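You operate a simulated robot arm through the tools that you are given. There is no shell and no other tool. Be economical: measure what you need, move in short steps, check, and stop when the job is done.

You are at the controls of a simulated robot arm. One attempt, no reset.

JOB
Pile some things up. At the end: the white lint roller is on the silver tray; the green cup from the top of the dresser is on the top of the bench mat, with the red cedar block from there on top of it and the cream button box (marked "SHIRT") on top of that; whatever was shut is shut again. Leave all else as you found it, and nothing knocked over.

It is judged by the outcome, as a careful person would: the job done as asked, and still so three seconds after it is handed in. It fails if anything else is knocked over, pushed out of place, dropped, spilled or broken.

ROBOT AND FRAMES
A 7-joint arm with a two-finger parallel gripper, fixed in place. Base frame: the origin is at the foot of the arm, x ahead of it, y to its left, z up; the work surface is at about z = 80. Units: cm, degrees, N and s.
With the tool pointing down near the work surface it reaches from about 30 to 70 cm from the base axis. Its first joint turns from -66.0 to 66.0 degrees. Payload 1.57 kg.
The tool frame sits at the grasp point between the pads (the TCP): z along the fingers, y along the line on which they close. The tips reach 3 cm beyond it. The gripper opens to 11 cm. The fingers are 2.4 cm wide and 1.2 cm thick; the gripper's body (4.8 by 11.2 cm) begins 7.8 cm behind the TCP.
Orientation is told as [roll, pitch, yaw] about the base's x, y, z axes, in that order, counted from this pose: with the fingers straight down and closing along the base's y, the tool's x points along the base's -x, its y along +y and its z along -z.

CONTROLS
- The arm moves only by the tool jog_arm. Its argument "plan" is a list of rows, each a list of 7 numbers: the shift along the tool's x, y, z in cm, then the turn, a rotation vector about the tool's x, y, z in degrees, then the finger opening in cm, from 0 to 11. In form: [[tx, ty, tz, wx, wy, wz, hand], ...]. A call has 1 to 20 rows; each row shifts and turns the commanded pose from where the row before left it, along the tool's axes as they then stand. A row lasts 0.2 s, in which the tool goes at most 5 cm and 8.6 degrees; a call with a longer step from one row to the next is refused whole, and so is a gripper value outside its range. A pose out of reach is approached as far as the arm can. The call stops where the force on the tool passes 40 N (or 10 N more than at its start, if that is more) or the arm is blocked; 0.2 s more then pass. Each finger travels about 10.8 cm/s and halts on what it meets, pressing with about 41 N; the grip force reading is that of the motor and also rises with nothing between the fingers. The clock runs only during rows and for 0.2 s after the last one: add rows that do not move to give the fingers time. The reply holds the time, the measured pose of the TCP, the force on the tool along the base axes, the opening and the grip force, in the units named above and with some noise.
- Cameras (640 x 400 px; columns grow to the right, rows downward): "scene" is fixed at [15.86, -39.75, 140.13]; the picture's right is [0.69, -0.72, 0.00], its down [-0.56, -0.53, -0.64] and it looks along [0.46, 0.44, -0.77] (base axes); focal length 214 px, centre (320, 200). "wrist" rides on the gripper at [-3.6, 0, -8] in the tool frame; the picture's right is [0.00, -1.00, 0.00], its down [0.97, 0.00, -0.24] and it looks along [0.24, 0.00, 0.97] (tool axes); focal length 218 px, centre (320, 200).
- camera(camera): a new picture of that camera. No time passes.
- point_at(camera, pixels): for up to 12 pixels [column, row] of the newest picture of that camera ("zoom" is the newest enlarged one), the place [x, y, z] in the base frame of the surface seen there, good to about 0.2 cm, but the place of the scene camera against the robot may be out by one fixed shift of up to 2.5 cm in any direction. No time passes.
- enlarge(camera, box): a new picture of the part [left, top, right, bottom] of that camera's present view, enlarged. No time passes.
- finish_job(): hands the job in; it is judged then, once.

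Keep the steps short. Do not move on a guess: measure, check each grasp and each placing, and mend mistakes. In all there are 80 turns and 38 pictures (those below and enlarged ones count). Leave the gripper open and the arm clear of the work at the hand-in unless told otherwise, and finish with a single line.

The tools are called after "Call:" as name(argument=value, ...) on one line, values as JSON. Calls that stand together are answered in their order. jog_arm: Moves the arm, as the interface text tells. Its arguments: {"type":"object","properties":{"plan":{"type":"array","items":{"type":"array","items":{"type":"number"}}}},"required":["plan"]} The other tools are called the same way: camera (camera) takes a picture; point_at (camera, pixels) gives the place of the surface under pixels of a picture; enlarge (camera, box) takes an enlarged picture of a part of a camera's view; finish_job () hands the job in.

At the start:

```text
clock: 0.0
tcp_pos: [32.65, 15.03, 118.36]
ee_rot: [0.0, 0.0, 0.0]
force: [-0.6, 0.0, 0.0]
width: 10.98
grasp_force: 0.1
```

scene: 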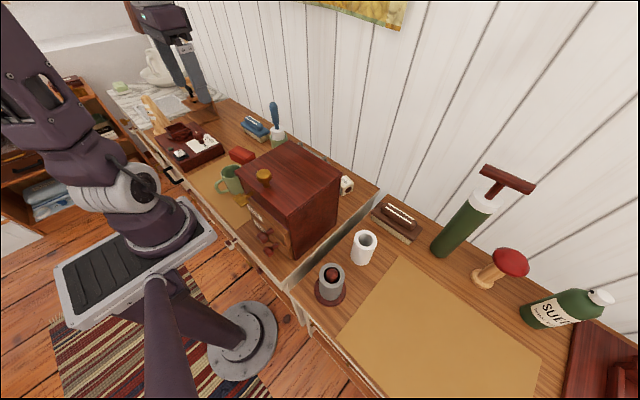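
wrist: 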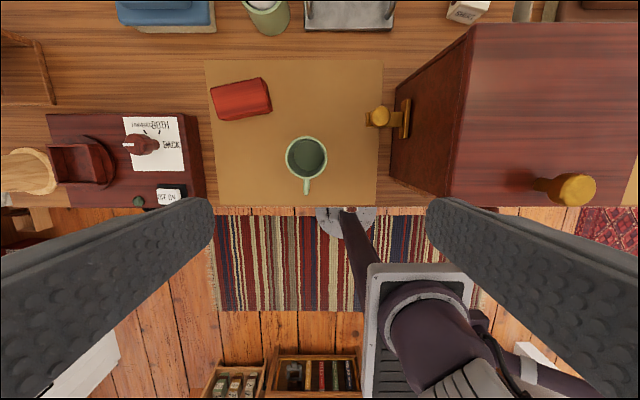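

I'll start by looking closely at the scene from the fixed camera and the wrist.

Call:
enlarge(camera="scene", box=[100, 70, 360, 270])

Call:
enlarge(camera="scene", box=[280, 160, 640, 400])

Call:
enlarge(camera="wrist", box=[0, 0, 640, 220])

```text
2.00 times, centred on (230, 170) of scene
```

zoom: 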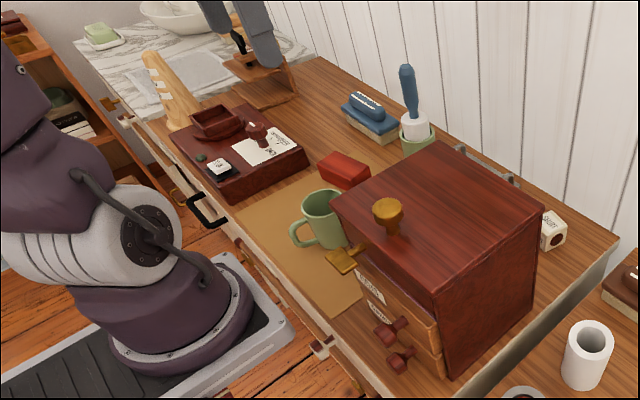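

```text
1.67 times, centred on (460, 280) of scene
```

zoom: 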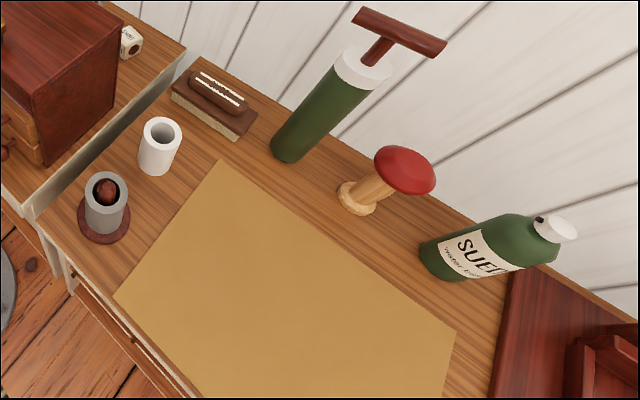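

```text
1.00 times, centred on (320, 110) of wrist
```

zoom: 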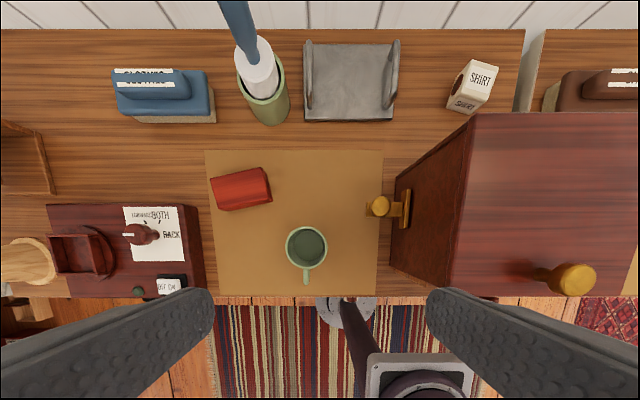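

I see two furniture tops, the left one with mug, red block, tray and SHIRT box, the right one with a larger mat. Now I'll measure the key points in the scene view.

Call:
camera(camera="wrist")

Call:
point_at(camera="scene", pixels=[[232, 172], [242, 152], [278, 135], [273, 105], [347, 182], [365, 238], [331, 270], [400, 270], [440, 330], [395, 205], [263, 175], [225, 205]])

Call:
point_at(camera="wrist", pixels=[[306, 157], [240, 98], [350, 15], [467, 10], [378, 116], [570, 190], [560, 100], [265, 20], [306, 140], [265, 5], [210, 65], [380, 65]])

Call:
enlarge(camera="scene", box=[200, 80, 360, 180])

Call:
enlarge(camera="scene", box=[200, 180, 360, 280])

```text
32 pictures are left
```

wrist: 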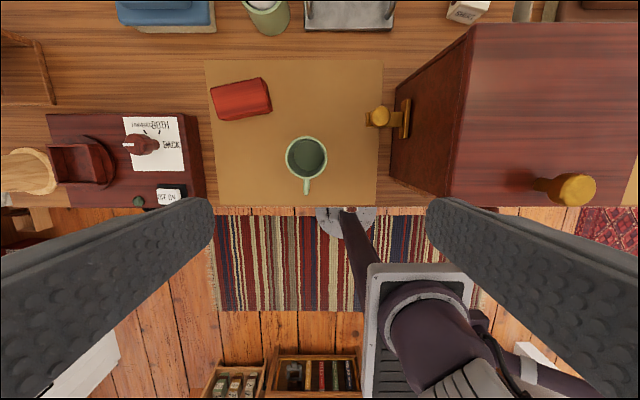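

```text
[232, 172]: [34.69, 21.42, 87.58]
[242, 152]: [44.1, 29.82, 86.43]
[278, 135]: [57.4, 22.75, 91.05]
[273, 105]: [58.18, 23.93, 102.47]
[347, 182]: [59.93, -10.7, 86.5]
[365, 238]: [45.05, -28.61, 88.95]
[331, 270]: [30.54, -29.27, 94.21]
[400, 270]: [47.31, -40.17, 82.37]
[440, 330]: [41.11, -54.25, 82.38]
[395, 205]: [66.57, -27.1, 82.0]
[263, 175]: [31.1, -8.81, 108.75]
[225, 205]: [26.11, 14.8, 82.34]
```

```text
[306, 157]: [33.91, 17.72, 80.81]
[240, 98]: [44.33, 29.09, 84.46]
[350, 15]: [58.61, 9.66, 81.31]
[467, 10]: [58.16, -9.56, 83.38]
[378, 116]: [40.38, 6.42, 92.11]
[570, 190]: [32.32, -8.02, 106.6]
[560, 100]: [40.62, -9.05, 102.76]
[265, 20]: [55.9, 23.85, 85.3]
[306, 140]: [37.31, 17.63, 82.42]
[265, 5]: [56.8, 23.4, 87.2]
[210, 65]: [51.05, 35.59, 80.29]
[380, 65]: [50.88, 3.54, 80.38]
```

```text
4.00 times, centred on (280, 130) of scene
```

zoom: 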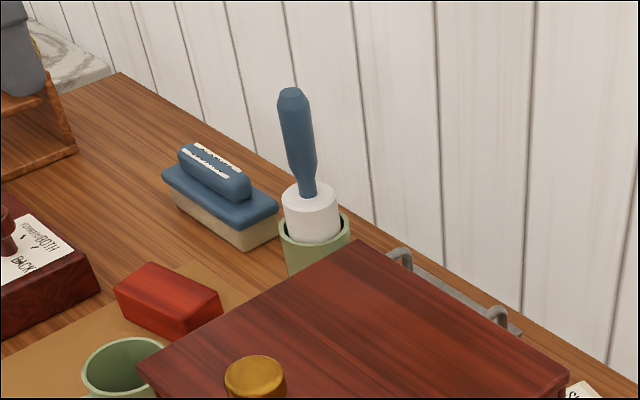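

```text
4.00 times, centred on (280, 230) of scene
```

zoom: 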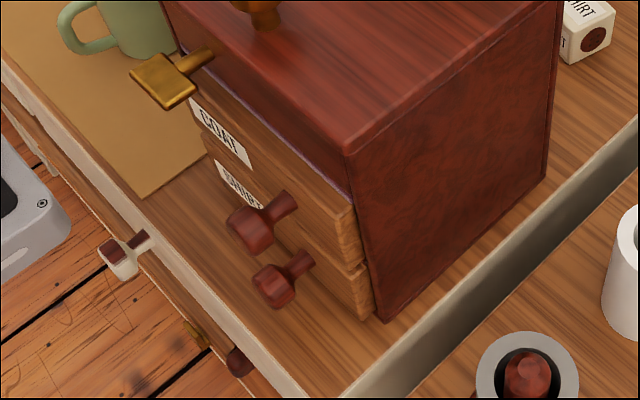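

The cabinet has drawers labelled COAT and SHIRT. I'll read the sign at wrist (150,145) and the left area, in case it says something that matters.

Call:
enlarge(camera="wrist", box=[40, 100, 220, 215])

Call:
jog_arm(plan=[[-4, 0, 0, 0, 0, 0, 11], [-4, 0, 0, 0, 0, 0, 11], [-4, 0, 0, 0, 0, 0, 11], [-4, -3, 0, 0, 0, 0, 11], [0, -4, 0, 0, 0, 0, 11], [0, -4, 0, 0, 0, 0, 11]])

Call:
camera(camera="wrist")

```text
3.48 times, centred on (130, 158) of wrist
```

zoom: 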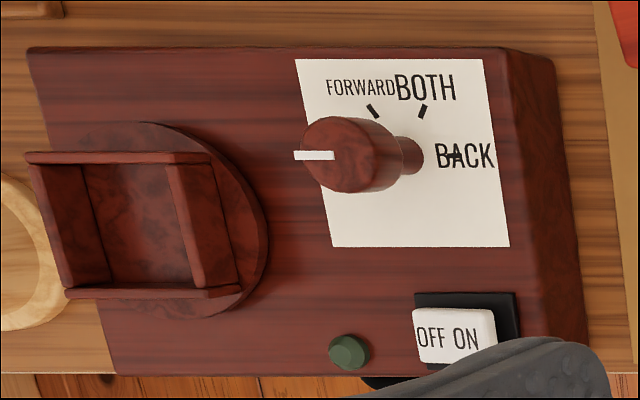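

```text
clock: 1.4
tcp_pos: [48.74, 4.03, 118.33]
ee_rot: [0.0, 0.0, 0.0]
force: [0.0, 0.1, -0.7]
width: 11.02
grasp_force: 0.0
```

```text
28 pictures are left
```

wrist: 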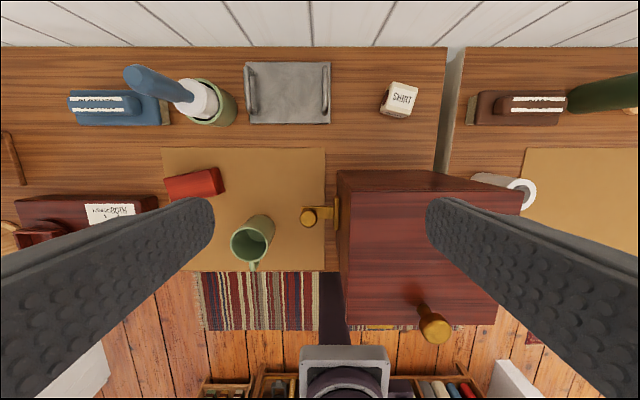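

The machine on the left isn't relevant. I'll look over the bench side from above to identify the white tube, the mat and what's around it.

Call:
jog_arm(plan=[[0, -4.5, 0, 0, 0, 0, 11], [0, -4.5, 0, 0, 0, 0, 11], [0, -4.5, 0, 0, 0, 0, 11], [0, -4.5, 0, 0, 0, 0, 11], [0, -4.5, 0, 0, 0, 0, 11], [0, -4.5, 0, 0, 0, 0, 11], [0, -4.5, 0, 0, 0, 0, 11]])

Call:
camera(camera="wrist")

```text
clock: 3.0
tcp_pos: [48.71, -27.45, 118.31]
ee_rot: [0.0, 0.0, 0.0]
force: [0.6, 0.2, -0.3]
width: 11.0
grasp_force: 0.1
```

```text
27 pictures are left
```

wrist: 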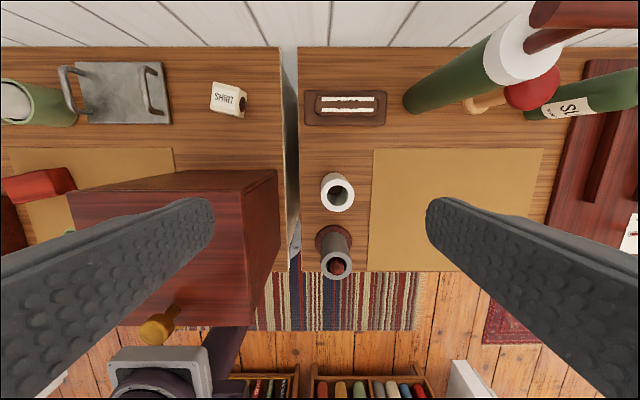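

Call:
enlarge(camera="wrist", box=[290, 150, 400, 290])

Call:
point_at(camera="wrist", pixels=[[374, 150], [542, 150], [370, 268], [400, 220], [228, 96], [337, 195], [337, 180], [335, 250], [245, 88], [272, 172], [20, 185], [120, 100]])

```text
2.86 times, centred on (345, 220) of wrist
```

zoom: 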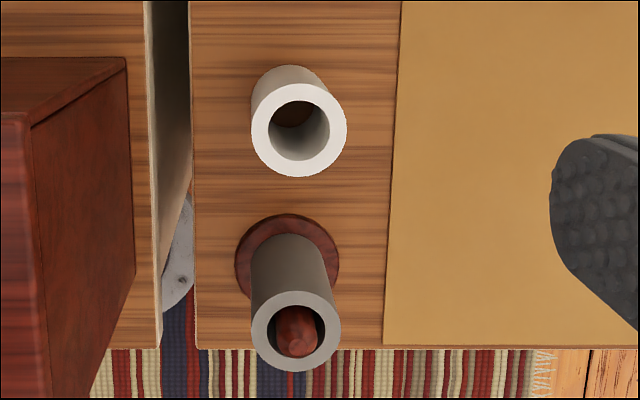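

```text
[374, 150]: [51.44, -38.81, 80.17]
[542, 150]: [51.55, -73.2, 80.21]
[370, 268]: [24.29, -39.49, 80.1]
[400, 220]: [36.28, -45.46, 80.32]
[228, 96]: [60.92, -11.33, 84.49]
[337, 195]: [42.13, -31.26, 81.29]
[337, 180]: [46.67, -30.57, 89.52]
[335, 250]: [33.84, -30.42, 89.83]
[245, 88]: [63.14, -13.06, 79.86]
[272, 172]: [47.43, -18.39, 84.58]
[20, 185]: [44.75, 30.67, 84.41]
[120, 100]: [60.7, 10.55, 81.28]
```

The white tube and the grey roll are separate things. The lint roller is the blue-handled tool with the white head, standing in the green pot. The handled green mug is the cup. The bench mat spans about x 24–51, y −39 to −73 at z 80.2. Next I'll move above the mug and block to measure them.

Call:
jog_arm(plan=[[0.6, 4.2, 0, 0, 0, 0, 11], [0.6, 4.2, 0, 0, 0, 0, 11], [0.6, 4.2, 0, 0, 0, 0, 11], [0.6, 4.2, 0, 0, 0, 0, 11], [0.6, 4.2, 0, 0, 0, 0, 11], [0.6, 4.2, 0, 0, 0, 0, 11], [0.6, 4.2, 0, 0, 0, 0, 11], [0.6, 4.2, 0, 0, 0, 0, 11], [0.6, 4.2, 0, 0, 0, 0, 11], [0.6, 4.2, 0, 0, 0, 0, 11], [0.6, 4.2, 0, 0, 0, 0, 11], [0, 2.8, 4, 0, 0, 0, 11], [0, 0, 4, 0, 0, 0, 11]])

Call:
camera(camera="wrist")

```text
clock: 5.8
tcp_pos: [42.16, 21.55, 110.54]
ee_rot: [0.0, 0.1, 0.0]
force: [0.2, -0.4, 0.0]
width: 11.01
grasp_force: 0.1
```

```text
25 pictures are left
```

wrist: 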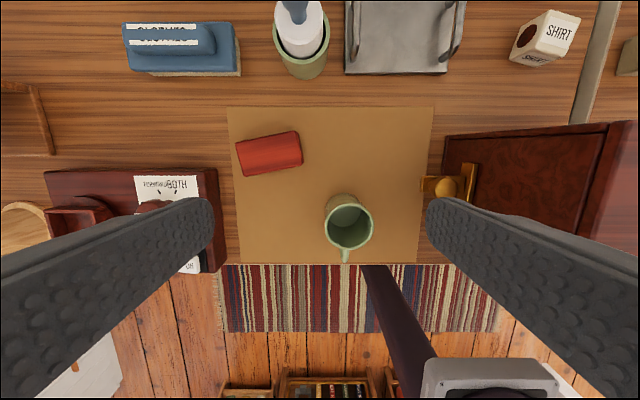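

I'll measure the mug rim and the block's top corners.

Call:
point_at(camera="wrist", pixels=[[327, 222], [371, 224], [350, 203], [349, 247], [346, 255], [237, 148], [297, 133], [301, 158], [243, 170], [270, 150], [270, 172], [330, 205]])

Call:
enlarge(camera="wrist", box=[220, 120, 400, 270])

```text
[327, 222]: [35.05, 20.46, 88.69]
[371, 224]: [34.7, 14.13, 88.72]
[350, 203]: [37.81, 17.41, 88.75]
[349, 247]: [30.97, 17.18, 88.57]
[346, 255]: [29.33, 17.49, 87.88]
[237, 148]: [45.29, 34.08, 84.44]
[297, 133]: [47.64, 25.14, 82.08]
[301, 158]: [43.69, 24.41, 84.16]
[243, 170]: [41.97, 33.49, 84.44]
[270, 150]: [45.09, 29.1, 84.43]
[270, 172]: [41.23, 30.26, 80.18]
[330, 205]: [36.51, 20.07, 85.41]
```

```text
2.67 times, centred on (310, 195) of wrist
```

zoom: 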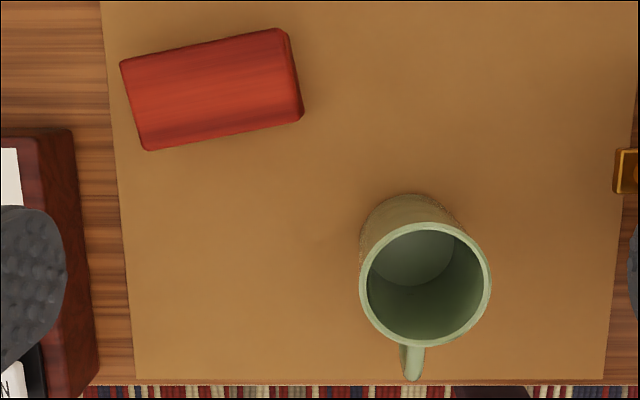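

Mug: centre (34.4, 17.3), rim z 88.7, about 7 cm wide, with the handle toward −x. Block: centre about (44.7, 29.3), top 84.4, long axis about 11° off y. I'll go above the mug and down with the fingers on its ±y sides.

Call:
jog_arm(plan=[[2.6, -1.4, 0, 0, 0, 0, 11], [2.6, -1.4, 0, 0, 0, 0, 11], [2.5, -1.4, 0, 0, 0, 0, 11], [0, 0, 4, 0, 0, 0, 11], [0, 0, 4, 0, 0, 0, 11], [0, 0, 4, 0, 0, 0, 11], [0, 0, 4, 0, 0, 0, 11], [0, 0, 0, 0, 0, 0, 11]])

Call:
camera(camera="wrist")

```text
clock: 7.6
tcp_pos: [34.41, 17.35, 94.38]
ee_rot: [0.0, 0.0, -0.1]
force: [0.0, -1.0, 0.3]
width: 11.03
grasp_force: 0.0
```

```text
23 pictures are left
```

wrist: 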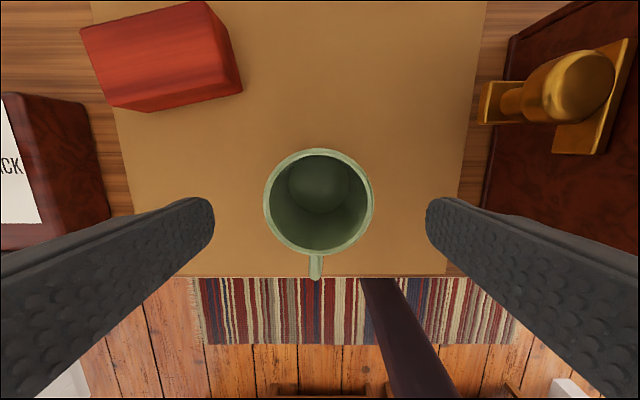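

Mug is centred between the fingers and clear all round. I'll go down to z ≈ 85.2 and close.

Call:
jog_arm(plan=[[0, 0, 3, 0, 0, 0, 11], [0, 0, 3, 0, 0, 0, 11], [0, 0, 3.2, 0, 0, 0, 11], [0, 0, 0, 0, 0, 0, 11], [0, 0, 0, 0, 0, 0, 8.5], [0, 0, 0, 0, 0, 0, 7], [0, 0, 0, 0, 0, 0, 6], [0, 0, 0, 0, 0, 0, 5.5], [0, 0, 0, 0, 0, 0, 5.5]])

```text
clock: 9.6
tcp_pos: [34.35, 17.4, 85.12]
ee_rot: [0.1, -0.1, -0.1]
force: [-0.4, -0.4, 0.1]
width: 7.12
grasp_force: 41.1
```

Gripped at 7.1 cm wide. I'll lift straight up and check.

Call:
jog_arm(plan=[[0, 0, -2, 0, 0, 0, 5.5], [0, 0, -4, 0, 0, 0, 5.5], [0, 0, -4, 0, 0, 0, 5.5], [0, 0, -4, 0, 0, 0, 5.5], [0, 0, -4, 0, 0, 0, 5.5], [0, 0, -4, 0, 0, 0, 5.5], [0, 0, -4, 0, 0, 0, 5.5], [0, 0, -4, 0, 0, 0, 5.5], [-2, 0, -2, 0, 0, 0, 5.5]])

```text
clock: 11.6
tcp_pos: [36.42, 17.39, 117.39]
ee_rot: [0.0, 0.0, 0.0]
force: [0.4, -1.1, -2.5]
width: 7.13
grasp_force: 41.4
```

Held firmly (weight about 2.5 N). Next I'll carry it over the cabinet to above the bench mat at about (42, −47).

Call:
jog_arm(plan=[[-0.31, -3.58, 0, 0, 0, 0, 5.5], [-0.31, -3.58, 0, 0, 0, 0, 5.5], [-0.31, -3.58, 0, 0, 0, 0, 5.5], [-0.31, -3.58, 0, 0, 0, 0, 5.5], [-0.31, -3.58, 0, 0, 0, 0, 5.5], [-0.31, -3.58, 0, 0, 0, 0, 5.5], [-0.31, -3.58, 0, 0, 0, 0, 5.5], [-0.31, -3.58, 0, 0, 0, 0, 5.5], [-0.31, -3.58, 0, 0, 0, 0, 5.5], [-0.31, -3.58, 0, 0, 0, 0, 5.5], [-0.31, -3.58, 0, 0, 0, 0, 5.5], [-0.31, -3.58, 0, 0, 0, 0, 5.5], [-0.31, -3.58, 0, 0, 0, 0, 5.5], [-0.31, -3.58, 0, 0, 0, 0, 5.5], [-0.31, -3.58, 0, 0, 0, 0, 5.5], [-0.31, -3.58, 0, 0, 0, 0, 5.5], [-0.31, -3.58, 0, 0, 0, 0, 5.5], [-0.31, -3.58, 0, 0, 0, 0, 5.5], [0, 0, 0, 0, 0, 0, 5.5]])

```text
clock: 15.6
tcp_pos: [39.45, -42.16, 116.26]
ee_rot: [0.0, 0.1, 0.0]
force: [-0.1, 0.7, -1.9]
width: 7.12
grasp_force: 40.4
out of reach, approached as far as the arm can: row 17, 18
```

Reach limits at this height. I'll go down, well clear of the cabinet, and the rest should become reachable.

Call:
jog_arm(plan=[[0, 0, 4, 0, 0, 0, 5.5], [0, 0, 4, 0, 0, 0, 5.5], [0, 0, 4, 0, 0, 0, 5.5], [0, 0, 4, 0, 0, 0, 5.5], [0, 0, 4, 0, 0, 0, 5.5], [0, 0, 0, 0, 0, 0, 5.5]])

Call:
camera(camera="wrist")

```text
clock: 17.0
tcp_pos: [39.53, -42.1, 96.06]
ee_rot: [-0.1, 0.1, 0.0]
force: [-0.7, 0.1, -2.5]
width: 7.13
grasp_force: 41.4
```

```text
22 pictures are left
```

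wrist: 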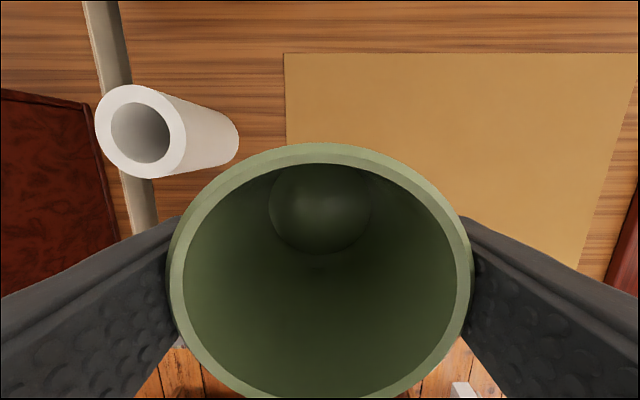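

I'll shift to about (40.5, −46) and descend until the mug's base is just above the mat (TCP ~85.3).

Call:
jog_arm(plan=[[-0.5, -2, 0, 0, 0, 0, 5.5], [-0.5, -1.9, 0, 0, 0, 0, 5.5], [0, 0, 3, 0, 0, 0, 5.5], [0, 0, 3, 0, 0, 0, 5.5], [0, 0, 3, 0, 0, 0, 5.5], [0, 0, 1.2, 0, 0, 0, 5.5], [0, 0, 0.4, 0, 0, 0, 5.5], [0, 0, 0, 0, 0, 0, 5.5]])

```text
clock: 18.8
tcp_pos: [40.6, -46.04, 85.64]
ee_rot: [-0.1, 0.0, 0.0]
force: [0.4, 0.3, -3.1]
width: 7.09
grasp_force: 41.2
```

Call:
jog_arm(plan=[[0, 0, 0.3, 0, 0, 0, 5.5], [0, 0, 0.2, 0, 0, 0, 5.5], [0, 0, 0.2, 0, 0, 0, 5.5], [0, 0, 0, 0, 0, 0, 5.5]])

```text
clock: 19.9
tcp_pos: [40.71, -46.02, 85.3]
ee_rot: [-0.1, -0.1, 0.1]
force: [-3.2, 6.1, 8.1]
width: 7.09
grasp_force: 41.6
stopped in row 4: the force on the tool passed its limit (the readings are from after the stop); the commanded pose is now the measured one
```

The mug is down: contact felt at 85.3. I'll open gently and raise the hand.

Call:
jog_arm(plan=[[0, 0, 0, 0, 0, 0, 8], [0, 0, 0, 0, 0, 0, 11], [0, 0, 0, 0, 0, 0, 11], [0, 0, -3, 0, 0, 0, 11], [0, 0, -4, 0, 0, 0, 11], [0, 0, -4, 0, 0, 0, 11], [2, 0, -4, 0, 0, 0, 11], [2, 0, -4, 0, 0, 0, 11]])

Call:
camera(camera="wrist")

Call:
point_at(camera="wrist", pixels=[[320, 190], [320, 200]])

```text
clock: 21.7
tcp_pos: [36.67, -46.15, 104.34]
ee_rot: [-0.1, 0.0, 0.0]
force: [-0.1, 0.3, -0.3]
width: 10.99
grasp_force: 0.1
```

```text
21 pictures are left
```

wrist: 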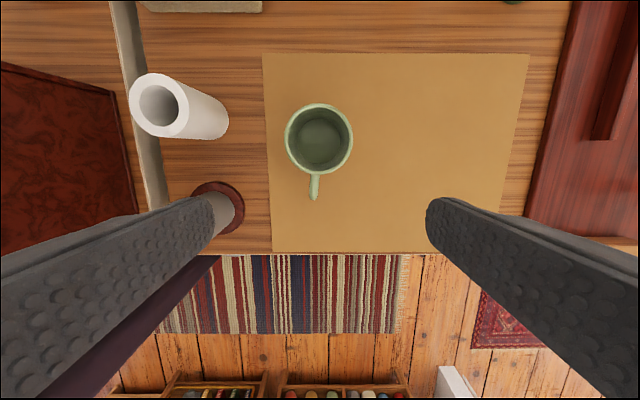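

```text
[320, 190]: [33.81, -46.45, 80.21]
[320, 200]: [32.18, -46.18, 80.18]
```

Mug is upright on the mat. I'll measure its rim for stacking.

Call:
point_at(camera="wrist", pixels=[[288, 138], [350, 138], [319, 106], [319, 170], [160, 75], [215, 200]])

Call:
jog_arm(plan=[[0, 4, -4, 0, 0, 0, 11], [0, 4, -4, 0, 0, 0, 11], [-1, 4, -4, 0, 0, 0, 11], [-0.4, 4, -2, 0, 0, 0, 11], [-0.4, 4, 0, 0, 0, 0, 11], [-0.4, 4, 0, 0, 0, 0, 11], [-0.4, 4, 0, 0, 0, 0, 11], [-0.4, 4, 0, 0, 0, 0, 11], [-0.4, 4, 0, 0, 0, 0, 11], [-0.4, 4, 0, 0, 0, 0, 11], [-0.4, 4, 0, 0, 0, 0, 11], [-0.4, 4, 0, 0, 0, 0, 11], [-0.4, 4, 0, 0, 0, 0, 11], [-0.4, 4, 0, 0, 0, 0, 11], [-0.4, 4, 0, 0, 0, 0, 11], [-0.4, 4, 0, 0, 0, 0, 11], [-0.4, 4, 0, 0, 0, 0, 11], [-0.4, 4, 0, 0, 0, 0, 11], [-0.4, 3.4, 0, 0, 0, 0, 11]])

```text
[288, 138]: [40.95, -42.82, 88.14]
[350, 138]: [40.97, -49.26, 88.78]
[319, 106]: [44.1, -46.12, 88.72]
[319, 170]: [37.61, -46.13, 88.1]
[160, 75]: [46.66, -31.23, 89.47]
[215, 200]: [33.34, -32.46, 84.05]
```

```text
refused: row 1 steps farther than a row can; nothing moved
```

Call:
jog_arm(plan=[[0, 2.5, -3.5, 0, 0, 0, 9], [0, 2.5, -3.5, 0, 0, 0, 9], [0, 2.5, -3.5, 0, 0, 0, 9], [0, 2.5, -3.5, 0, 0, 0, 9], [-0.5, 4.09, 0, 0, 0, 0, 9], [-0.5, 4.09, 0, 0, 0, 0, 9], [-0.5, 4.09, 0, 0, 0, 0, 9], [-0.5, 4.09, 0, 0, 0, 0, 9], [-0.5, 4.09, 0, 0, 0, 0, 9], [-0.5, 4.09, 0, 0, 0, 0, 9], [-0.5, 4.09, 0, 0, 0, 0, 9], [-0.5, 4.09, 0, 0, 0, 0, 9], [-0.5, 4.09, 0, 0, 0, 0, 9], [-0.5, 4.09, 0, 0, 0, 0, 9], [-0.5, 4.09, 0, 0, 0, 0, 9], [-0.5, 4.09, 0, 0, 0, 0, 9], [-0.5, 4.09, 0, 0, 0, 0, 9], [-0.5, 4.09, 0, 0, 0, 0, 9], [-0.5, 4.09, 0, 0, 0, 0, 9], [-0.5, 4.09, 0, 0, 0, 0, 9]])

Call:
jog_arm(plan=[[0, 0, 0, 0, 0, 7.9, 9], [0, 0, 0, 0, 0, 7.9, 9], [0, 0, 0, 0, 0, 7.9, 9], [0, 0, 0, 0, 0, 7.9, 9], [0, 0, 0, 0, 0, 7.9, 9], [0, 0, 0, 0, 0, 7.9, 9], [0, 0, 0, 0, 0, 7.9, 9], [0, 0, 0, 0, 0, 7.9, 9], [0, 0, 0, 0, 0, 7.9, 9], [0, 0, 0, 0, 0, 7.9, 9], [0, 0, 4, 0, 0, 0, 9], [0, 0, 4, 0, 0, 0, 9], [0, 0, 4, 0, 0, 0, 9], [0, 0, 4, 0, 0, 0, 9], [0, 0, 0, 0, 0, 0, 9]])

Call:
camera(camera="wrist")

```text
clock: 25.9
tcp_pos: [44.47, 29.64, 117.91]
ee_rot: [-0.3, -0.2, 0.0]
force: [-0.7, 0.2, 0.3]
width: 9.01
grasp_force: 0.1
```

```text
clock: 29.1
tcp_pos: [44.52, 29.33, 102.11]
ee_rot: [0.1, -0.3, -78.9]
force: [-0.6, 0.7, -0.1]
width: 8.97
grasp_force: 0.1
```

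```text
20 pictures are left
```

wrist: 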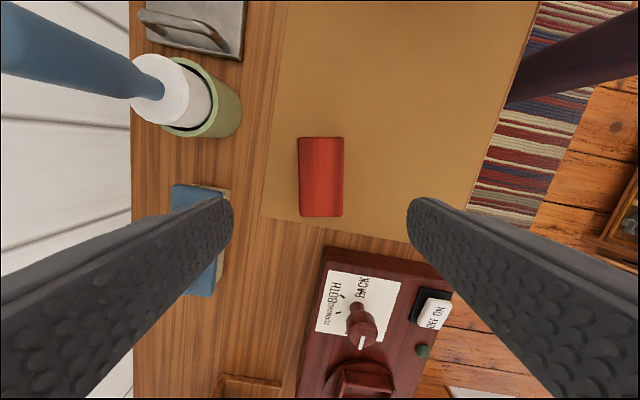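

The block lines up with the fingers. I'll measure its top corners.

Call:
point_at(camera="wrist", pixels=[[302, 142], [340, 142], [304, 210], [341, 210], [321, 175]])

```text
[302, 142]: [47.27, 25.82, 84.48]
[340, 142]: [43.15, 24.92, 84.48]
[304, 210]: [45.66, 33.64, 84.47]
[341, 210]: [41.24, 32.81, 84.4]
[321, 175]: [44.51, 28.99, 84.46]
```

Block centre is (44.4, 29.3), 12.5° off. I'll make a small yaw trim, go down to z ≈ 83.8 and close on the narrow sides.

Call:
jog_arm(plan=[[0, -0.1, 3, 0, 0, -1.3, 8.5], [0, 0, 4, 0, 0, 0, 8], [0, 0, 4, 0, 0, 0, 8], [0, 0, 4, 0, 0, 0, 8], [0, 0, 2.3, 0, 0, 0, 8], [0, 0, 1, 0, 0, 0, 8], [0, 0, 0, 0, 0, 0, 8], [0, 0, 0, 0, 0, 0, 6], [0, 0, 0, 0, 0, 0, 4], [0, 0, 0, 0, 0, 0, 3.5], [0, 0, 0, 0, 0, 0, 3.5]])

```text
clock: 31.5
tcp_pos: [44.45, 29.35, 83.73]
ee_rot: [0.1, -0.1, -77.8]
force: [-0.2, -0.3, 0.9]
width: 5.36
grasp_force: 40.9
```

Gripped at 5.4 cm. I'll lift, then travel.

Call:
jog_arm(plan=[[0, 0, -2, 0, 0, 0, 3.5], [0, 0, -4, 0, 0, 0, 3.5], [0, 0, -4, 0, 0, 0, 3.5], [0, 0, -4, 0, 0, 0, 3.5], [0, 0, -4, 0, 0, 0, 3.5], [0, 0, -4, 0, 0, 0, 3.5], [0, 0, -4, 0, 0, 0, 3.5], [0, 0, -4, 0, 0, 0, 3.5], [0, 0, -2.5, 0, 0, 0, 3.5]])

Call:
jog_arm(plan=[[-3.765, -1.33, 0, 0, 0, 0, 3.5], [-3.765, -1.33, 0, 0, 0, 0, 3.5], [-3.765, -1.33, 0, 0, 0, 0, 3.5], [-3.765, -1.33, 0, 0, 0, 0, 3.5], [-3.765, -1.33, 0, 0, 0, 0, 3.5], [-3.765, -1.33, 0, 0, 0, 0, 3.5], [-3.765, -1.33, 0, 0, 0, 0, 3.5], [-3.765, -1.33, 0, 0, 0, 0, 3.5], [-3.765, -1.33, 0, 0, 0, 0, 3.5], [-3.765, -1.33, 0, 0, 0, 0, 3.5], [-3.765, -1.33, 0, 0, 0, 0, 3.5], [-3.765, -1.33, 0, 0, 0, 0, 3.5], [-3.765, -1.33, 0, 0, 0, 0, 3.5], [-3.765, -1.33, 0, 0, 0, 0, 3.5], [-3.765, -1.33, 0, 0, 0, 0, 3.5], [-3.765, -1.33, 0, 0, 0, 0, 3.5], [-3.765, -1.33, 0, 0, 0, 0, 3.5], [0, 0, 0, 0, 0, 0, 3.5]])

```text
clock: 33.5
tcp_pos: [44.54, 29.47, 116.4]
ee_rot: [0.0, -0.2, -77.7]
force: [0.3, 0.1, 0.3]
width: 5.34
grasp_force: 41.4
```

```text
clock: 37.3
tcp_pos: [36.01, -37.87, 116.58]
ee_rot: [0.2, -0.1, -77.7]
force: [-0.1, 0.2, -0.5]
width: 5.35
grasp_force: 41.0
```

Still held. I'll go down to z ≈ 100 and over the mug, then look.

Call:
jog_arm(plan=[[0, 0, 4, 0, 0, 0, 3.5], [0, 0, 4, 0, 0, 0, 3.5], [0, 0, 4, 0, 0, 0, 3.5], [0, 0, 4, 0, 0, 0, 3.5], [-3.02, 1.01, 0, 0, 0, 0, 3.5], [-3.02, 1.01, 0, 0, 0, 0, 3.5], [-3.02, 1.01, 0, 0, 0, 0, 3.5], [0, 0, 0, 0, 0, 0, 3.5]])

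Call:
camera(camera="wrist")

```text
clock: 39.1
tcp_pos: [41.02, -46.26, 100.45]
ee_rot: [0.0, 0.0, -77.7]
force: [-0.2, -0.6, -1.6]
width: 5.35
grasp_force: 41.4
```

```text
19 pictures are left
```

wrist: 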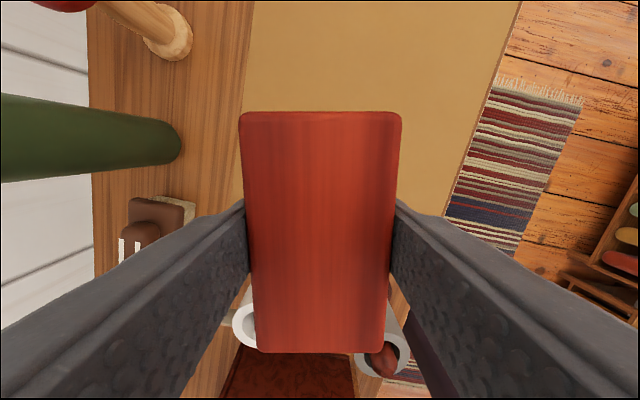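

Block held square. I'll lower it toward the rim (contact expected at TCP z ≈ 92.2).

Call:
jog_arm(plan=[[0, 0, 3, 0, 0, 0, 3.5], [0, 0, 3, 0, 0, 0, 3.5], [0, 0, 1.6, 0, 0, 0, 3.5], [0, 0, 0, 0, 0, 0, 3.5], [0, 0, 0.2, 0, 0, 0, 3.5], [0, 0, 0.15, 0, 0, 0, 3.5], [0, 0, 0.15, 0, 0, 0, 3.5], [0, 0, 0, 0, 0, 0, 3.5]])

```text
clock: 40.9
tcp_pos: [41.06, -46.09, 92.34]
ee_rot: [0.1, -0.2, -77.7]
force: [-0.4, 0.4, -1.6]
width: 5.32
grasp_force: 40.9
```

Call:
jog_arm(plan=[[0, 0, 0.12, 0, 0, 0, 3.5], [0, 0, 0.12, 0, 0, 0, 3.5], [0, 0, 0.12, 0, 0, 0, 3.5], [0, 0, 0, 0, 0, 0, 3.5]])

```text
clock: 41.9
tcp_pos: [41.08, -46.18, 92.25]
ee_rot: [0.1, -0.3, -77.7]
force: [1.0, 3.1, 33.9]
width: 5.35
grasp_force: 41.1
```

Firm contact (34 N). I'll ease off a little and release.

Call:
jog_arm(plan=[[0, 0, -0.25, 0, 0, 0, 3.5], [0, 0, 0, 0, 0, 0, 6], [0, 0, 0, 0, 0, 0, 8], [0, 0, 0, 0, 0, 0, 8], [0, 0, -2, 0, 0, 0, 8], [0, 0, -3, 0, 0, 0, 8], [0, 0, -3, 0, 0, 0, 8], [2, 0, -3, 0, 0, 0, 8], [3, 0, -3, 0, 0, 0, 8]])

Call:
camera(camera="wrist")

```text
clock: 43.9
tcp_pos: [39.9, -41.18, 106.17]
ee_rot: [0.1, -0.2, -77.7]
force: [0.3, -0.5, -0.6]
width: 8.0
grasp_force: 0.1
```

```text
18 pictures are left
```

wrist: 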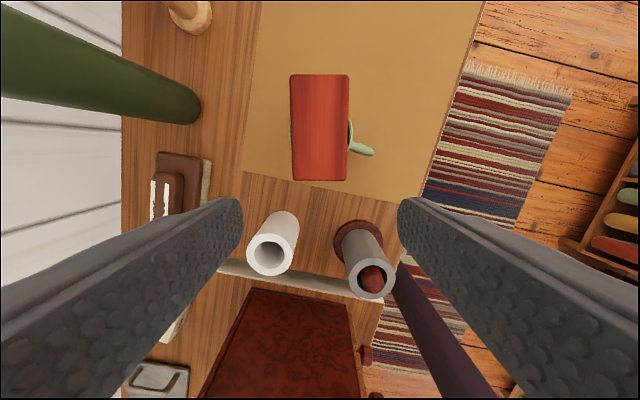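

Block sits across the rim. I'll measure its top corners to confirm level and centre.

Call:
point_at(camera="wrist", pixels=[[295, 80], [345, 80], [296, 175], [343, 175], [320, 128], [270, 252], [372, 278]])

```text
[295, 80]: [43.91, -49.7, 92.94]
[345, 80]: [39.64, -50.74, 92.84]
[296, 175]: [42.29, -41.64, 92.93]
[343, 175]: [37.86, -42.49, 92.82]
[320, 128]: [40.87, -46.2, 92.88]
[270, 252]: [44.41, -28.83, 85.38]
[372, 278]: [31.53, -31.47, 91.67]
```

Level and centred at (40.9, −46.1), top 92.9. Next: turn the hand back and go look at the SHIRT box from above.

Call:
jog_arm(plan=[[0, 0, -3, 0, 0, -7.77, 8], [0, 0, -3, 0, 0, -7.77, 8], [0, 0, 0, 0, 0, -7.77, 8], [0, 0, 0, 0, 0, -7.77, 8], [0, 0, 0, 0, 0, -7.77, 8], [0, 0, 0, 0, 0, -7.77, 8], [0, 0, 0, 0, 0, -7.77, 8], [0, 0, 0, 0, 0, -7.77, 8], [0, 0, 0, 0, 0, -7.77, 8], [0, 0, 0, 0, 0, -7.77, 8], [-1.5, 3.9, 0, 0, 0, 0, 8], [-1.5, 3.9, 0, 0, 0, 0, 8], [-1.5, 3.9, 0, 0, 0, 0, 8], [-1.5, 3.9, 0, 0, 0, 0, 8], [-1.5, 3.9, 0, 0, 0, 0, 8], [-1.5, 3.9, 0, 0, 0, 0, 8], [-1.5, 3.9, 0, 0, 0, 0, 8], [-1.5, 3.9, 0, 0, 0, 0, 8], [-3, 0, 2, 0, 0, 0, 8], [-0.5, 0, 2, 0, 0, 0, 8]])

Call:
camera(camera="wrist")

```text
clock: 48.1
tcp_pos: [55.27, -9.96, 108.13]
ee_rot: [-0.1, -0.1, -0.1]
force: [-0.1, 1.2, -0.3]
width: 8.02
grasp_force: 0.0
```

```text
17 pictures are left
```

wrist: 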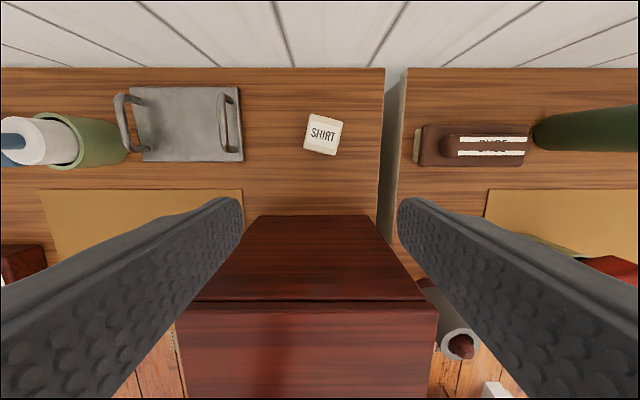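

Call:
enlarge(camera="wrist", box=[240, 90, 400, 240])

Call:
point_at(camera="wrist", pixels=[[310, 117], [340, 123], [306, 147], [334, 153], [323, 134], [320, 155], [310, 217], [310, 230], [310, 295], [330, 72]])

```text
2.67 times, centred on (320, 165) of wrist
```

zoom: 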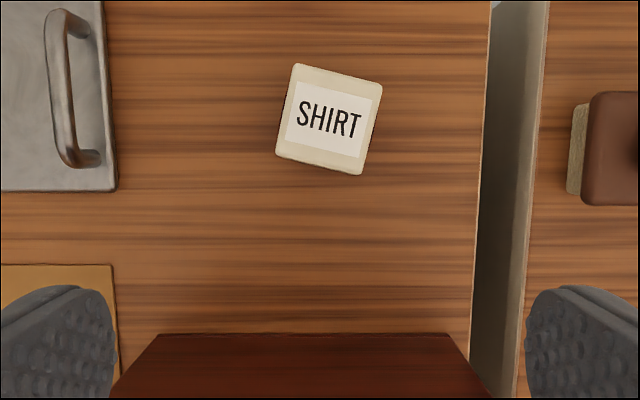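

```text
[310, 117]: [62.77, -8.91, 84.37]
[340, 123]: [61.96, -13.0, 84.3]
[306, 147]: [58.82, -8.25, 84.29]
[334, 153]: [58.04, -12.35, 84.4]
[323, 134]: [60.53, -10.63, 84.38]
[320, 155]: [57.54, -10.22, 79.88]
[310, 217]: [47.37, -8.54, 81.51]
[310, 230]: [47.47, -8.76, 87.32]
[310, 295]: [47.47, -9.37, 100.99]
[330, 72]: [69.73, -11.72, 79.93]
```

Box centre (60.4, −10.6), top 84.4, about 4.2 cm square, turned about −10°; the cabinet's back is at x 47.5, so there's room. I'll go over, trim the yaw, and descend part way.

Call:
jog_arm(plan=[[-2.6, -0.35, 2, 0, 0, 5, 8], [-2.5, -0.7, 2, 0, 0, 5, 8], [0, 0, 4, 0, 0, 0, 8], [0, 0, 4, 0, 0, 0, 8], [0, 0, 3, 0, 0, 0, 8], [0, 0, 0, 0, 0, 0, 8]])

Call:
camera(camera="wrist")

```text
clock: 49.5
tcp_pos: [60.52, -11.22, 93.1]
ee_rot: [-0.2, -0.1, -10.0]
force: [0.7, 0.5, 0.2]
width: 8.0
grasp_force: 0.1
```

```text
15 pictures are left
```

wrist: 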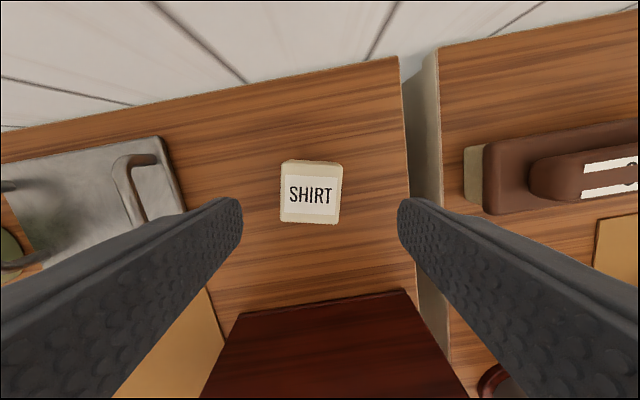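

The box sits about 0.5 cm to +y of centre. I'll shift, go down to z ≈ 83.7 and close gently.

Call:
jog_arm(plan=[[0, 0.55, 3, 0, 0, 0, 8], [0, 0, 3, 0, 0, 0, 8], [0, 0, 2.4, 0, 0, 0, 8], [0, 0, 1, 0, 0, 0, 8], [0, 0, 0, 0, 0, 0, 8], [0, 0, 0, 0, 0, 0, 5.5], [0, 0, 0, 0, 0, 0, 4], [0, 0, 0, 0, 0, 0, 3.6], [0, 0, 0, 0, 0, 0, 3.6]])

```text
clock: 51.5
tcp_pos: [60.51, -10.63, 83.75]
ee_rot: [-0.1, -0.1, -10.0]
force: [-0.5, 0.1, 0.7]
width: 4.76
grasp_force: 40.9
```

Gripped at 4.8 cm. I'll lift to z ≈ 100 and go behind the cabinet toward the bench stack.

Call:
jog_arm(plan=[[0, 0, -2, 0, 0, 0, 3.6], [0, 0, -4, 0, 0, 0, 3.6], [0, 0, -4, 0, 0, 0, 3.6], [0, 0, -4, 0, 0, 0, 3.6], [0, 0, -2.5, 0, 0, 0, 3.6], [0, 0, 0, 0, 0, 0, 3.6]])

```text
clock: 52.9
tcp_pos: [60.63, -10.71, 100.4]
ee_rot: [-0.1, -0.1, -9.9]
force: [-0.7, -0.8, -0.9]
width: 4.76
grasp_force: 41.0
```

Call:
jog_arm(plan=[[1.02, -3.58, 0, 0, 0, 0, 3.6], [1.02, -3.58, 0, 0, 0, 0, 3.6], [1.02, -3.58, 0, 0, 0, 0, 3.6], [1.02, -3.58, 0, 0, 0, 0, 3.6], [1.294, -3.436, 0, 0, 0, 0, 3.6], [1.294, -3.436, 0, 0, 0, 0, 3.6], [1.294, -3.436, 0, 0, 0, 0, 3.6], [1.294, -3.436, 0, 0, 0, 0, 3.6], [1.294, -3.436, 0, 0, 0, 0, 3.6], [1.294, -3.436, 0, 0, 0, 0, 3.6], [1.294, -3.436, 0, 0, 0, 0, 3.6], [0, 0, 0, 0, 0, -7.45, 3.6], [0, 0, 0, 0, 0, -7.45, 3.6], [0, 0, 0, 0, 0, -7.45, 3.6], [0, 0, 0, 0, 0, 0, 3.6]])

Call:
camera(camera="wrist")

```text
clock: 56.1
tcp_pos: [40.9, -46.25, 100.38]
ee_rot: [-0.2, 0.0, 12.4]
force: [-0.5, 0.7, -1.5]
width: 4.76
grasp_force: 40.8
```

```text
14 pictures are left
```

wrist: 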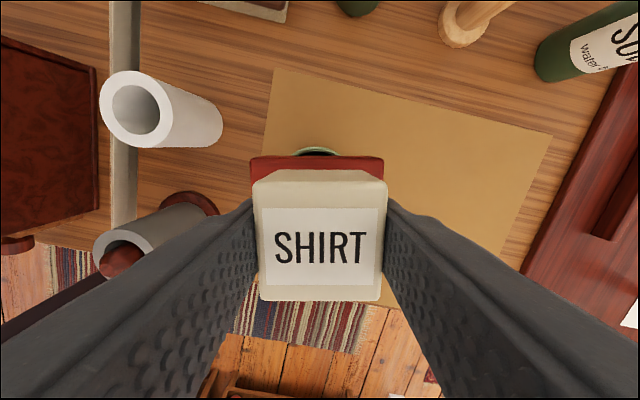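

Aligned over the block. Lowering (contact expected at about 96.7).

Call:
jog_arm(plan=[[0, 0, 2, 0, 0, 0, 3.6], [0, 0, 1.2, 0, 0, 0, 3.6], [0, 0, 0, 0, 0, 0, 3.6], [0, 0, 0.15, 0, 0, 0, 3.6], [0, 0, 0.15, 0, 0, 0, 3.6], [0, 0, 0, 0, 0, 0, 3.6]])

```text
clock: 57.5
tcp_pos: [40.93, -46.3, 96.71]
ee_rot: [-0.3, -0.2, 12.3]
force: [-0.2, -0.3, -0.9]
width: 4.74
grasp_force: 41.1
```

Call:
jog_arm(plan=[[0, 0, 0.1, 0, 0, 0, 3.6], [0, 0, 0, 0, 0, 0, 3.6]])

```text
clock: 58.1
tcp_pos: [40.82, -46.35, 96.74]
ee_rot: [-0.2, -0.2, 12.5]
force: [0.1, 1.0, 3.7]
width: 4.72
grasp_force: 41.3
```

Contact (3.7 N). I'll release slowly and rise.

Call:
jog_arm(plan=[[0, 0, 0, 0, 0, 0, 5.2], [0, 0, 0, 0, 0, 0, 7], [0, 0, 0, 0, 0, 0, 7.5], [0, 0, -2, 0, 0, 0, 7.5], [0, 0, -3, 0, 0, 0, 7.5], [0, 0, -3, 0, 0, 0, 7.5], [2, 2, -2, 0, 0, 0, 7.5], [2, 2, -2, 0, 0, 0, 7.5]])

Call:
camera(camera="wrist")

```text
clock: 59.9
tcp_pos: [36.15, -43.23, 108.82]
ee_rot: [-0.1, -0.1, 12.4]
force: [0.1, 0.7, -0.4]
width: 7.52
grasp_force: 0.1
```

```text
13 pictures are left
```

wrist: 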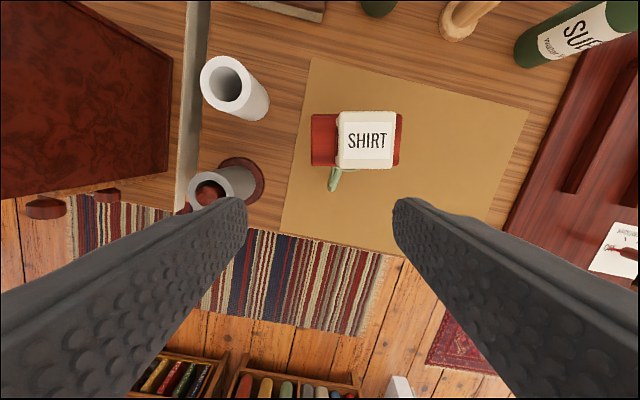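

The stack stands well. Now the lint roller: I'll square the hand, raise it, and travel over the cabinet to view the roller from above.

Call:
jog_arm(plan=[[0, 0, -3, 0, 0, 6.2, 7.5], [0, 1, -3.2, 0, 0, 6.2, 7.5], [-0.95, 4.02, 0, 0, 0, 0, 7.5], [-0.95, 4.02, 0, 0, 0, 0, 7.5], [-0.95, 4.02, 0, 0, 0, 0, 7.5], [-0.95, 4.02, 0, 0, 0, 0, 7.5], [-0.95, 4.02, 0, 0, 0, 0, 7.5], [-0.95, 4.02, 0, 0, 0, 0, 7.5], [-0.95, 4.02, 0, 0, 0, 0, 7.5], [-0.95, 4.02, 0, 0, 0, 0, 7.5], [-0.95, 4.02, 0, 0, 0, 0, 7.5], [-0.95, 4.02, 0, 0, 0, 0, 7.5], [-0.95, 4.02, 0, 0, 0, 0, 7.5], [-0.95, 4.02, 0, 0, 0, 0, 7.5], [-0.95, 4.02, 0, 0, 0, 0, 7.5], [-0.95, 4.02, 0, 0, 0, 0, 7.5], [-0.95, 4.02, 0, 0, 0, 0, 7.5], [-0.95, 4.02, 0, 0, 0, 0, 7.5]])

Call:
camera(camera="wrist")

```text
clock: 63.7
tcp_pos: [51.16, 22.16, 114.72]
ee_rot: [-0.2, -0.1, -0.1]
force: [-0.1, -0.3, -0.8]
width: 7.52
grasp_force: 0.1
```

```text
12 pictures are left
```

wrist: 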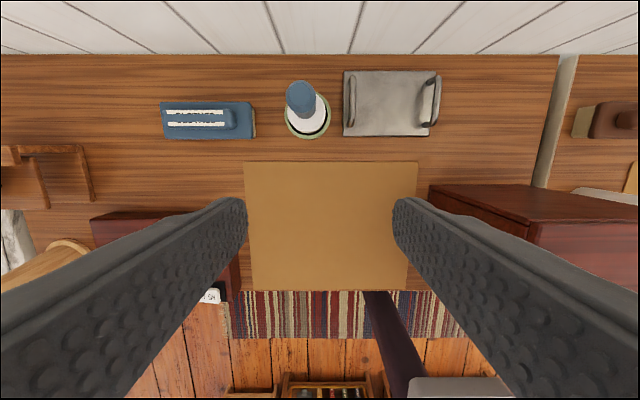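

Call:
enlarge(camera="wrist", box=[270, 60, 450, 150])

Call:
point_at(camera="wrist", pixels=[[299, 93], [290, 93], [311, 95], [303, 113], [309, 124], [288, 118], [330, 115], [309, 136], [346, 132], [428, 132], [388, 105], [431, 100]])

```text
3.56 times, centred on (360, 105) of wrist
```

zoom: 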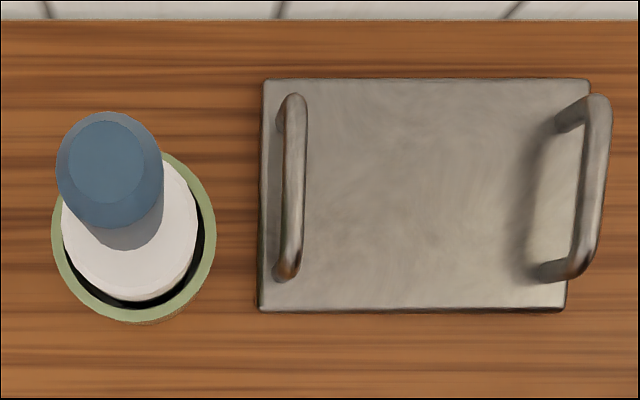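

```text
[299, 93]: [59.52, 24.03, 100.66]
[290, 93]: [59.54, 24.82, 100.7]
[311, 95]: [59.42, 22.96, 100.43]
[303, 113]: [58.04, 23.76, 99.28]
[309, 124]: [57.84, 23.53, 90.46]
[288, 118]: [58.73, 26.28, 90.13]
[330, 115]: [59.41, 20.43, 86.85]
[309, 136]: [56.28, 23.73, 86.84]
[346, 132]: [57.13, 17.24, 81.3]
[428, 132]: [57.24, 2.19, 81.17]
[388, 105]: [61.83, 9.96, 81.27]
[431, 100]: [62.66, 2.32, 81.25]
```

Handle top is at (59.5, 23.95, 100.7), roll top z 90.4, pot rim z 86.9. The tray surface is at z 81.2, spanning x 57–66 between its handles at y ≈ 3 and 16. I'll descend in front to z ≈ 96 first, then slide in +x so the fingers straddle the handle.

Call:
jog_arm(plan=[[0, 0.9, 4, 0, 0, 0, 7.5], [0, 0.9, 4, 0, 0, 0, 7.5], [0, 0, 4, 0, 0, 0, 7.5], [0, 0, 4, 0, 0, 0, 7.5], [0, 0, 2.6, 0, 0, 0, 7.5], [0, 0, 0, 0, 0, 0, 7.5]])

Call:
camera(camera="wrist")

```text
clock: 65.1
tcp_pos: [51.42, 23.83, 96.3]
ee_rot: [-0.1, -0.1, 0.0]
force: [1.1, -0.1, 0.0]
width: 7.52
grasp_force: 0.1
```

```text
10 pictures are left
```

wrist: 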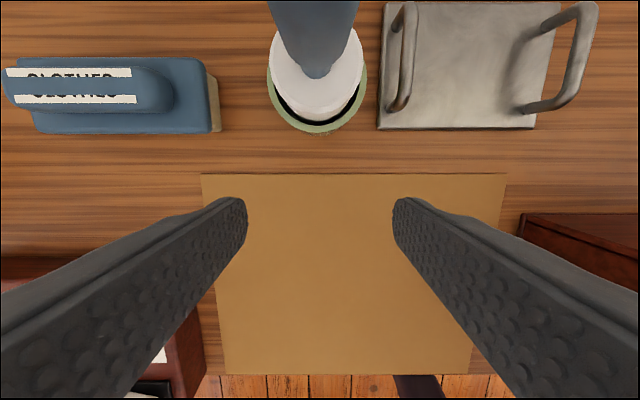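

The handle lines up with the gap between the fingers. I'll slide in +x by 8 cm in small steps.

Call:
jog_arm(plan=[[-2, 0.02, 0, 0, 0, 0, 7.5], [-2, 0.03, 0, 0, 0, 0, 7.5], [-2, 0.03, 0, 0, 0, 0, 7.5], [-2, 0.02, 0, 0, 0, 0, 7.5], [0, 0, 0, 0, 0, 0, 7.5]])

Call:
camera(camera="wrist")

```text
clock: 66.3
tcp_pos: [59.48, 23.83, 96.14]
ee_rot: [-0.2, -0.1, 0.0]
force: [0.1, -0.1, -0.1]
width: 7.52
grasp_force: 0.1
```

```text
9 pictures are left
```

wrist: 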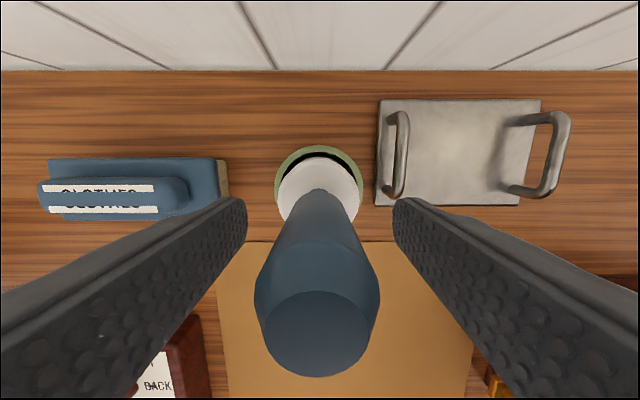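

Call:
point_at(camera="wrist", pixels=[[318, 335], [260, 290], [374, 290], [283, 185], [357, 185], [319, 160], [450, 150], [388, 195], [550, 150], [402, 120], [560, 120], [520, 195]])

```text
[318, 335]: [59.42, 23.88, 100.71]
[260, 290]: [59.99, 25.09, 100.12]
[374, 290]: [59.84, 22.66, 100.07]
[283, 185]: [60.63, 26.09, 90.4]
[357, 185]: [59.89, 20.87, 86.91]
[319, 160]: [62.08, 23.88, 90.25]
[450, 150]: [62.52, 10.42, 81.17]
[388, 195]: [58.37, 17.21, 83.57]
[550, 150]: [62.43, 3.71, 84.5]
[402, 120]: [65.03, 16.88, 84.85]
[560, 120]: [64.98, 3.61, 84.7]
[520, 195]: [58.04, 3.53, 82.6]
```

It's vertical and centred. Closing on the handle.

Call:
jog_arm(plan=[[0, 0, 0, 0, 0, 0, 5], [0, 0, 0, 0, 0, 0, 3], [0, 0, 0, 0, 0, 0, 1.5], [0, 0, 0, 0, 0, 0, 1.5], [0, 0, 0, 0, 0, 0, 1.5]])

Call:
jog_arm(plan=[[0, 0, -1, 0, 0, 0, 1.5], [0, 0, -1, 0, 0, 0, 1.5], [0, 0, -1.5, 0, 0, 0, 1.5], [0, 0, -1.5, 0, 0, 0, 1.5], [0, 0, 0, 0, 0, 0, 1.5]])

Call:
enlarge(camera="scene", box=[200, 50, 360, 150])

```text
clock: 67.5
tcp_pos: [59.4, 24.04, 96.03]
ee_rot: [-0.1, 0.0, 0.0]
force: [0.3, 0.7, 1.7]
width: 2.91
grasp_force: 38.5
```

```text
clock: 68.7
tcp_pos: [59.33, 24.1, 101.16]
ee_rot: [-0.2, -0.1, 0.1]
force: [-0.7, -0.5, -2.0]
width: 2.9
grasp_force: 38.8
```

```text
4.00 times, centred on (280, 100) of scene
```

zoom: 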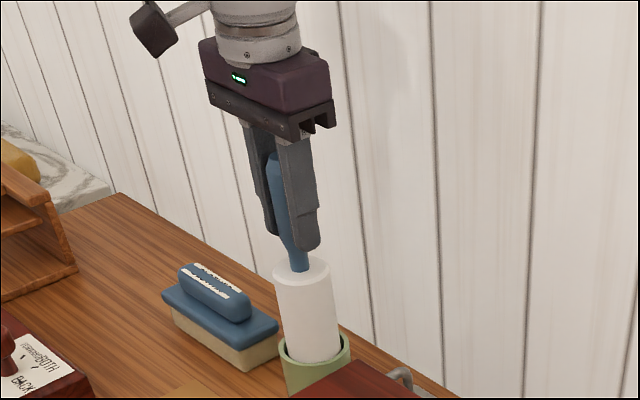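

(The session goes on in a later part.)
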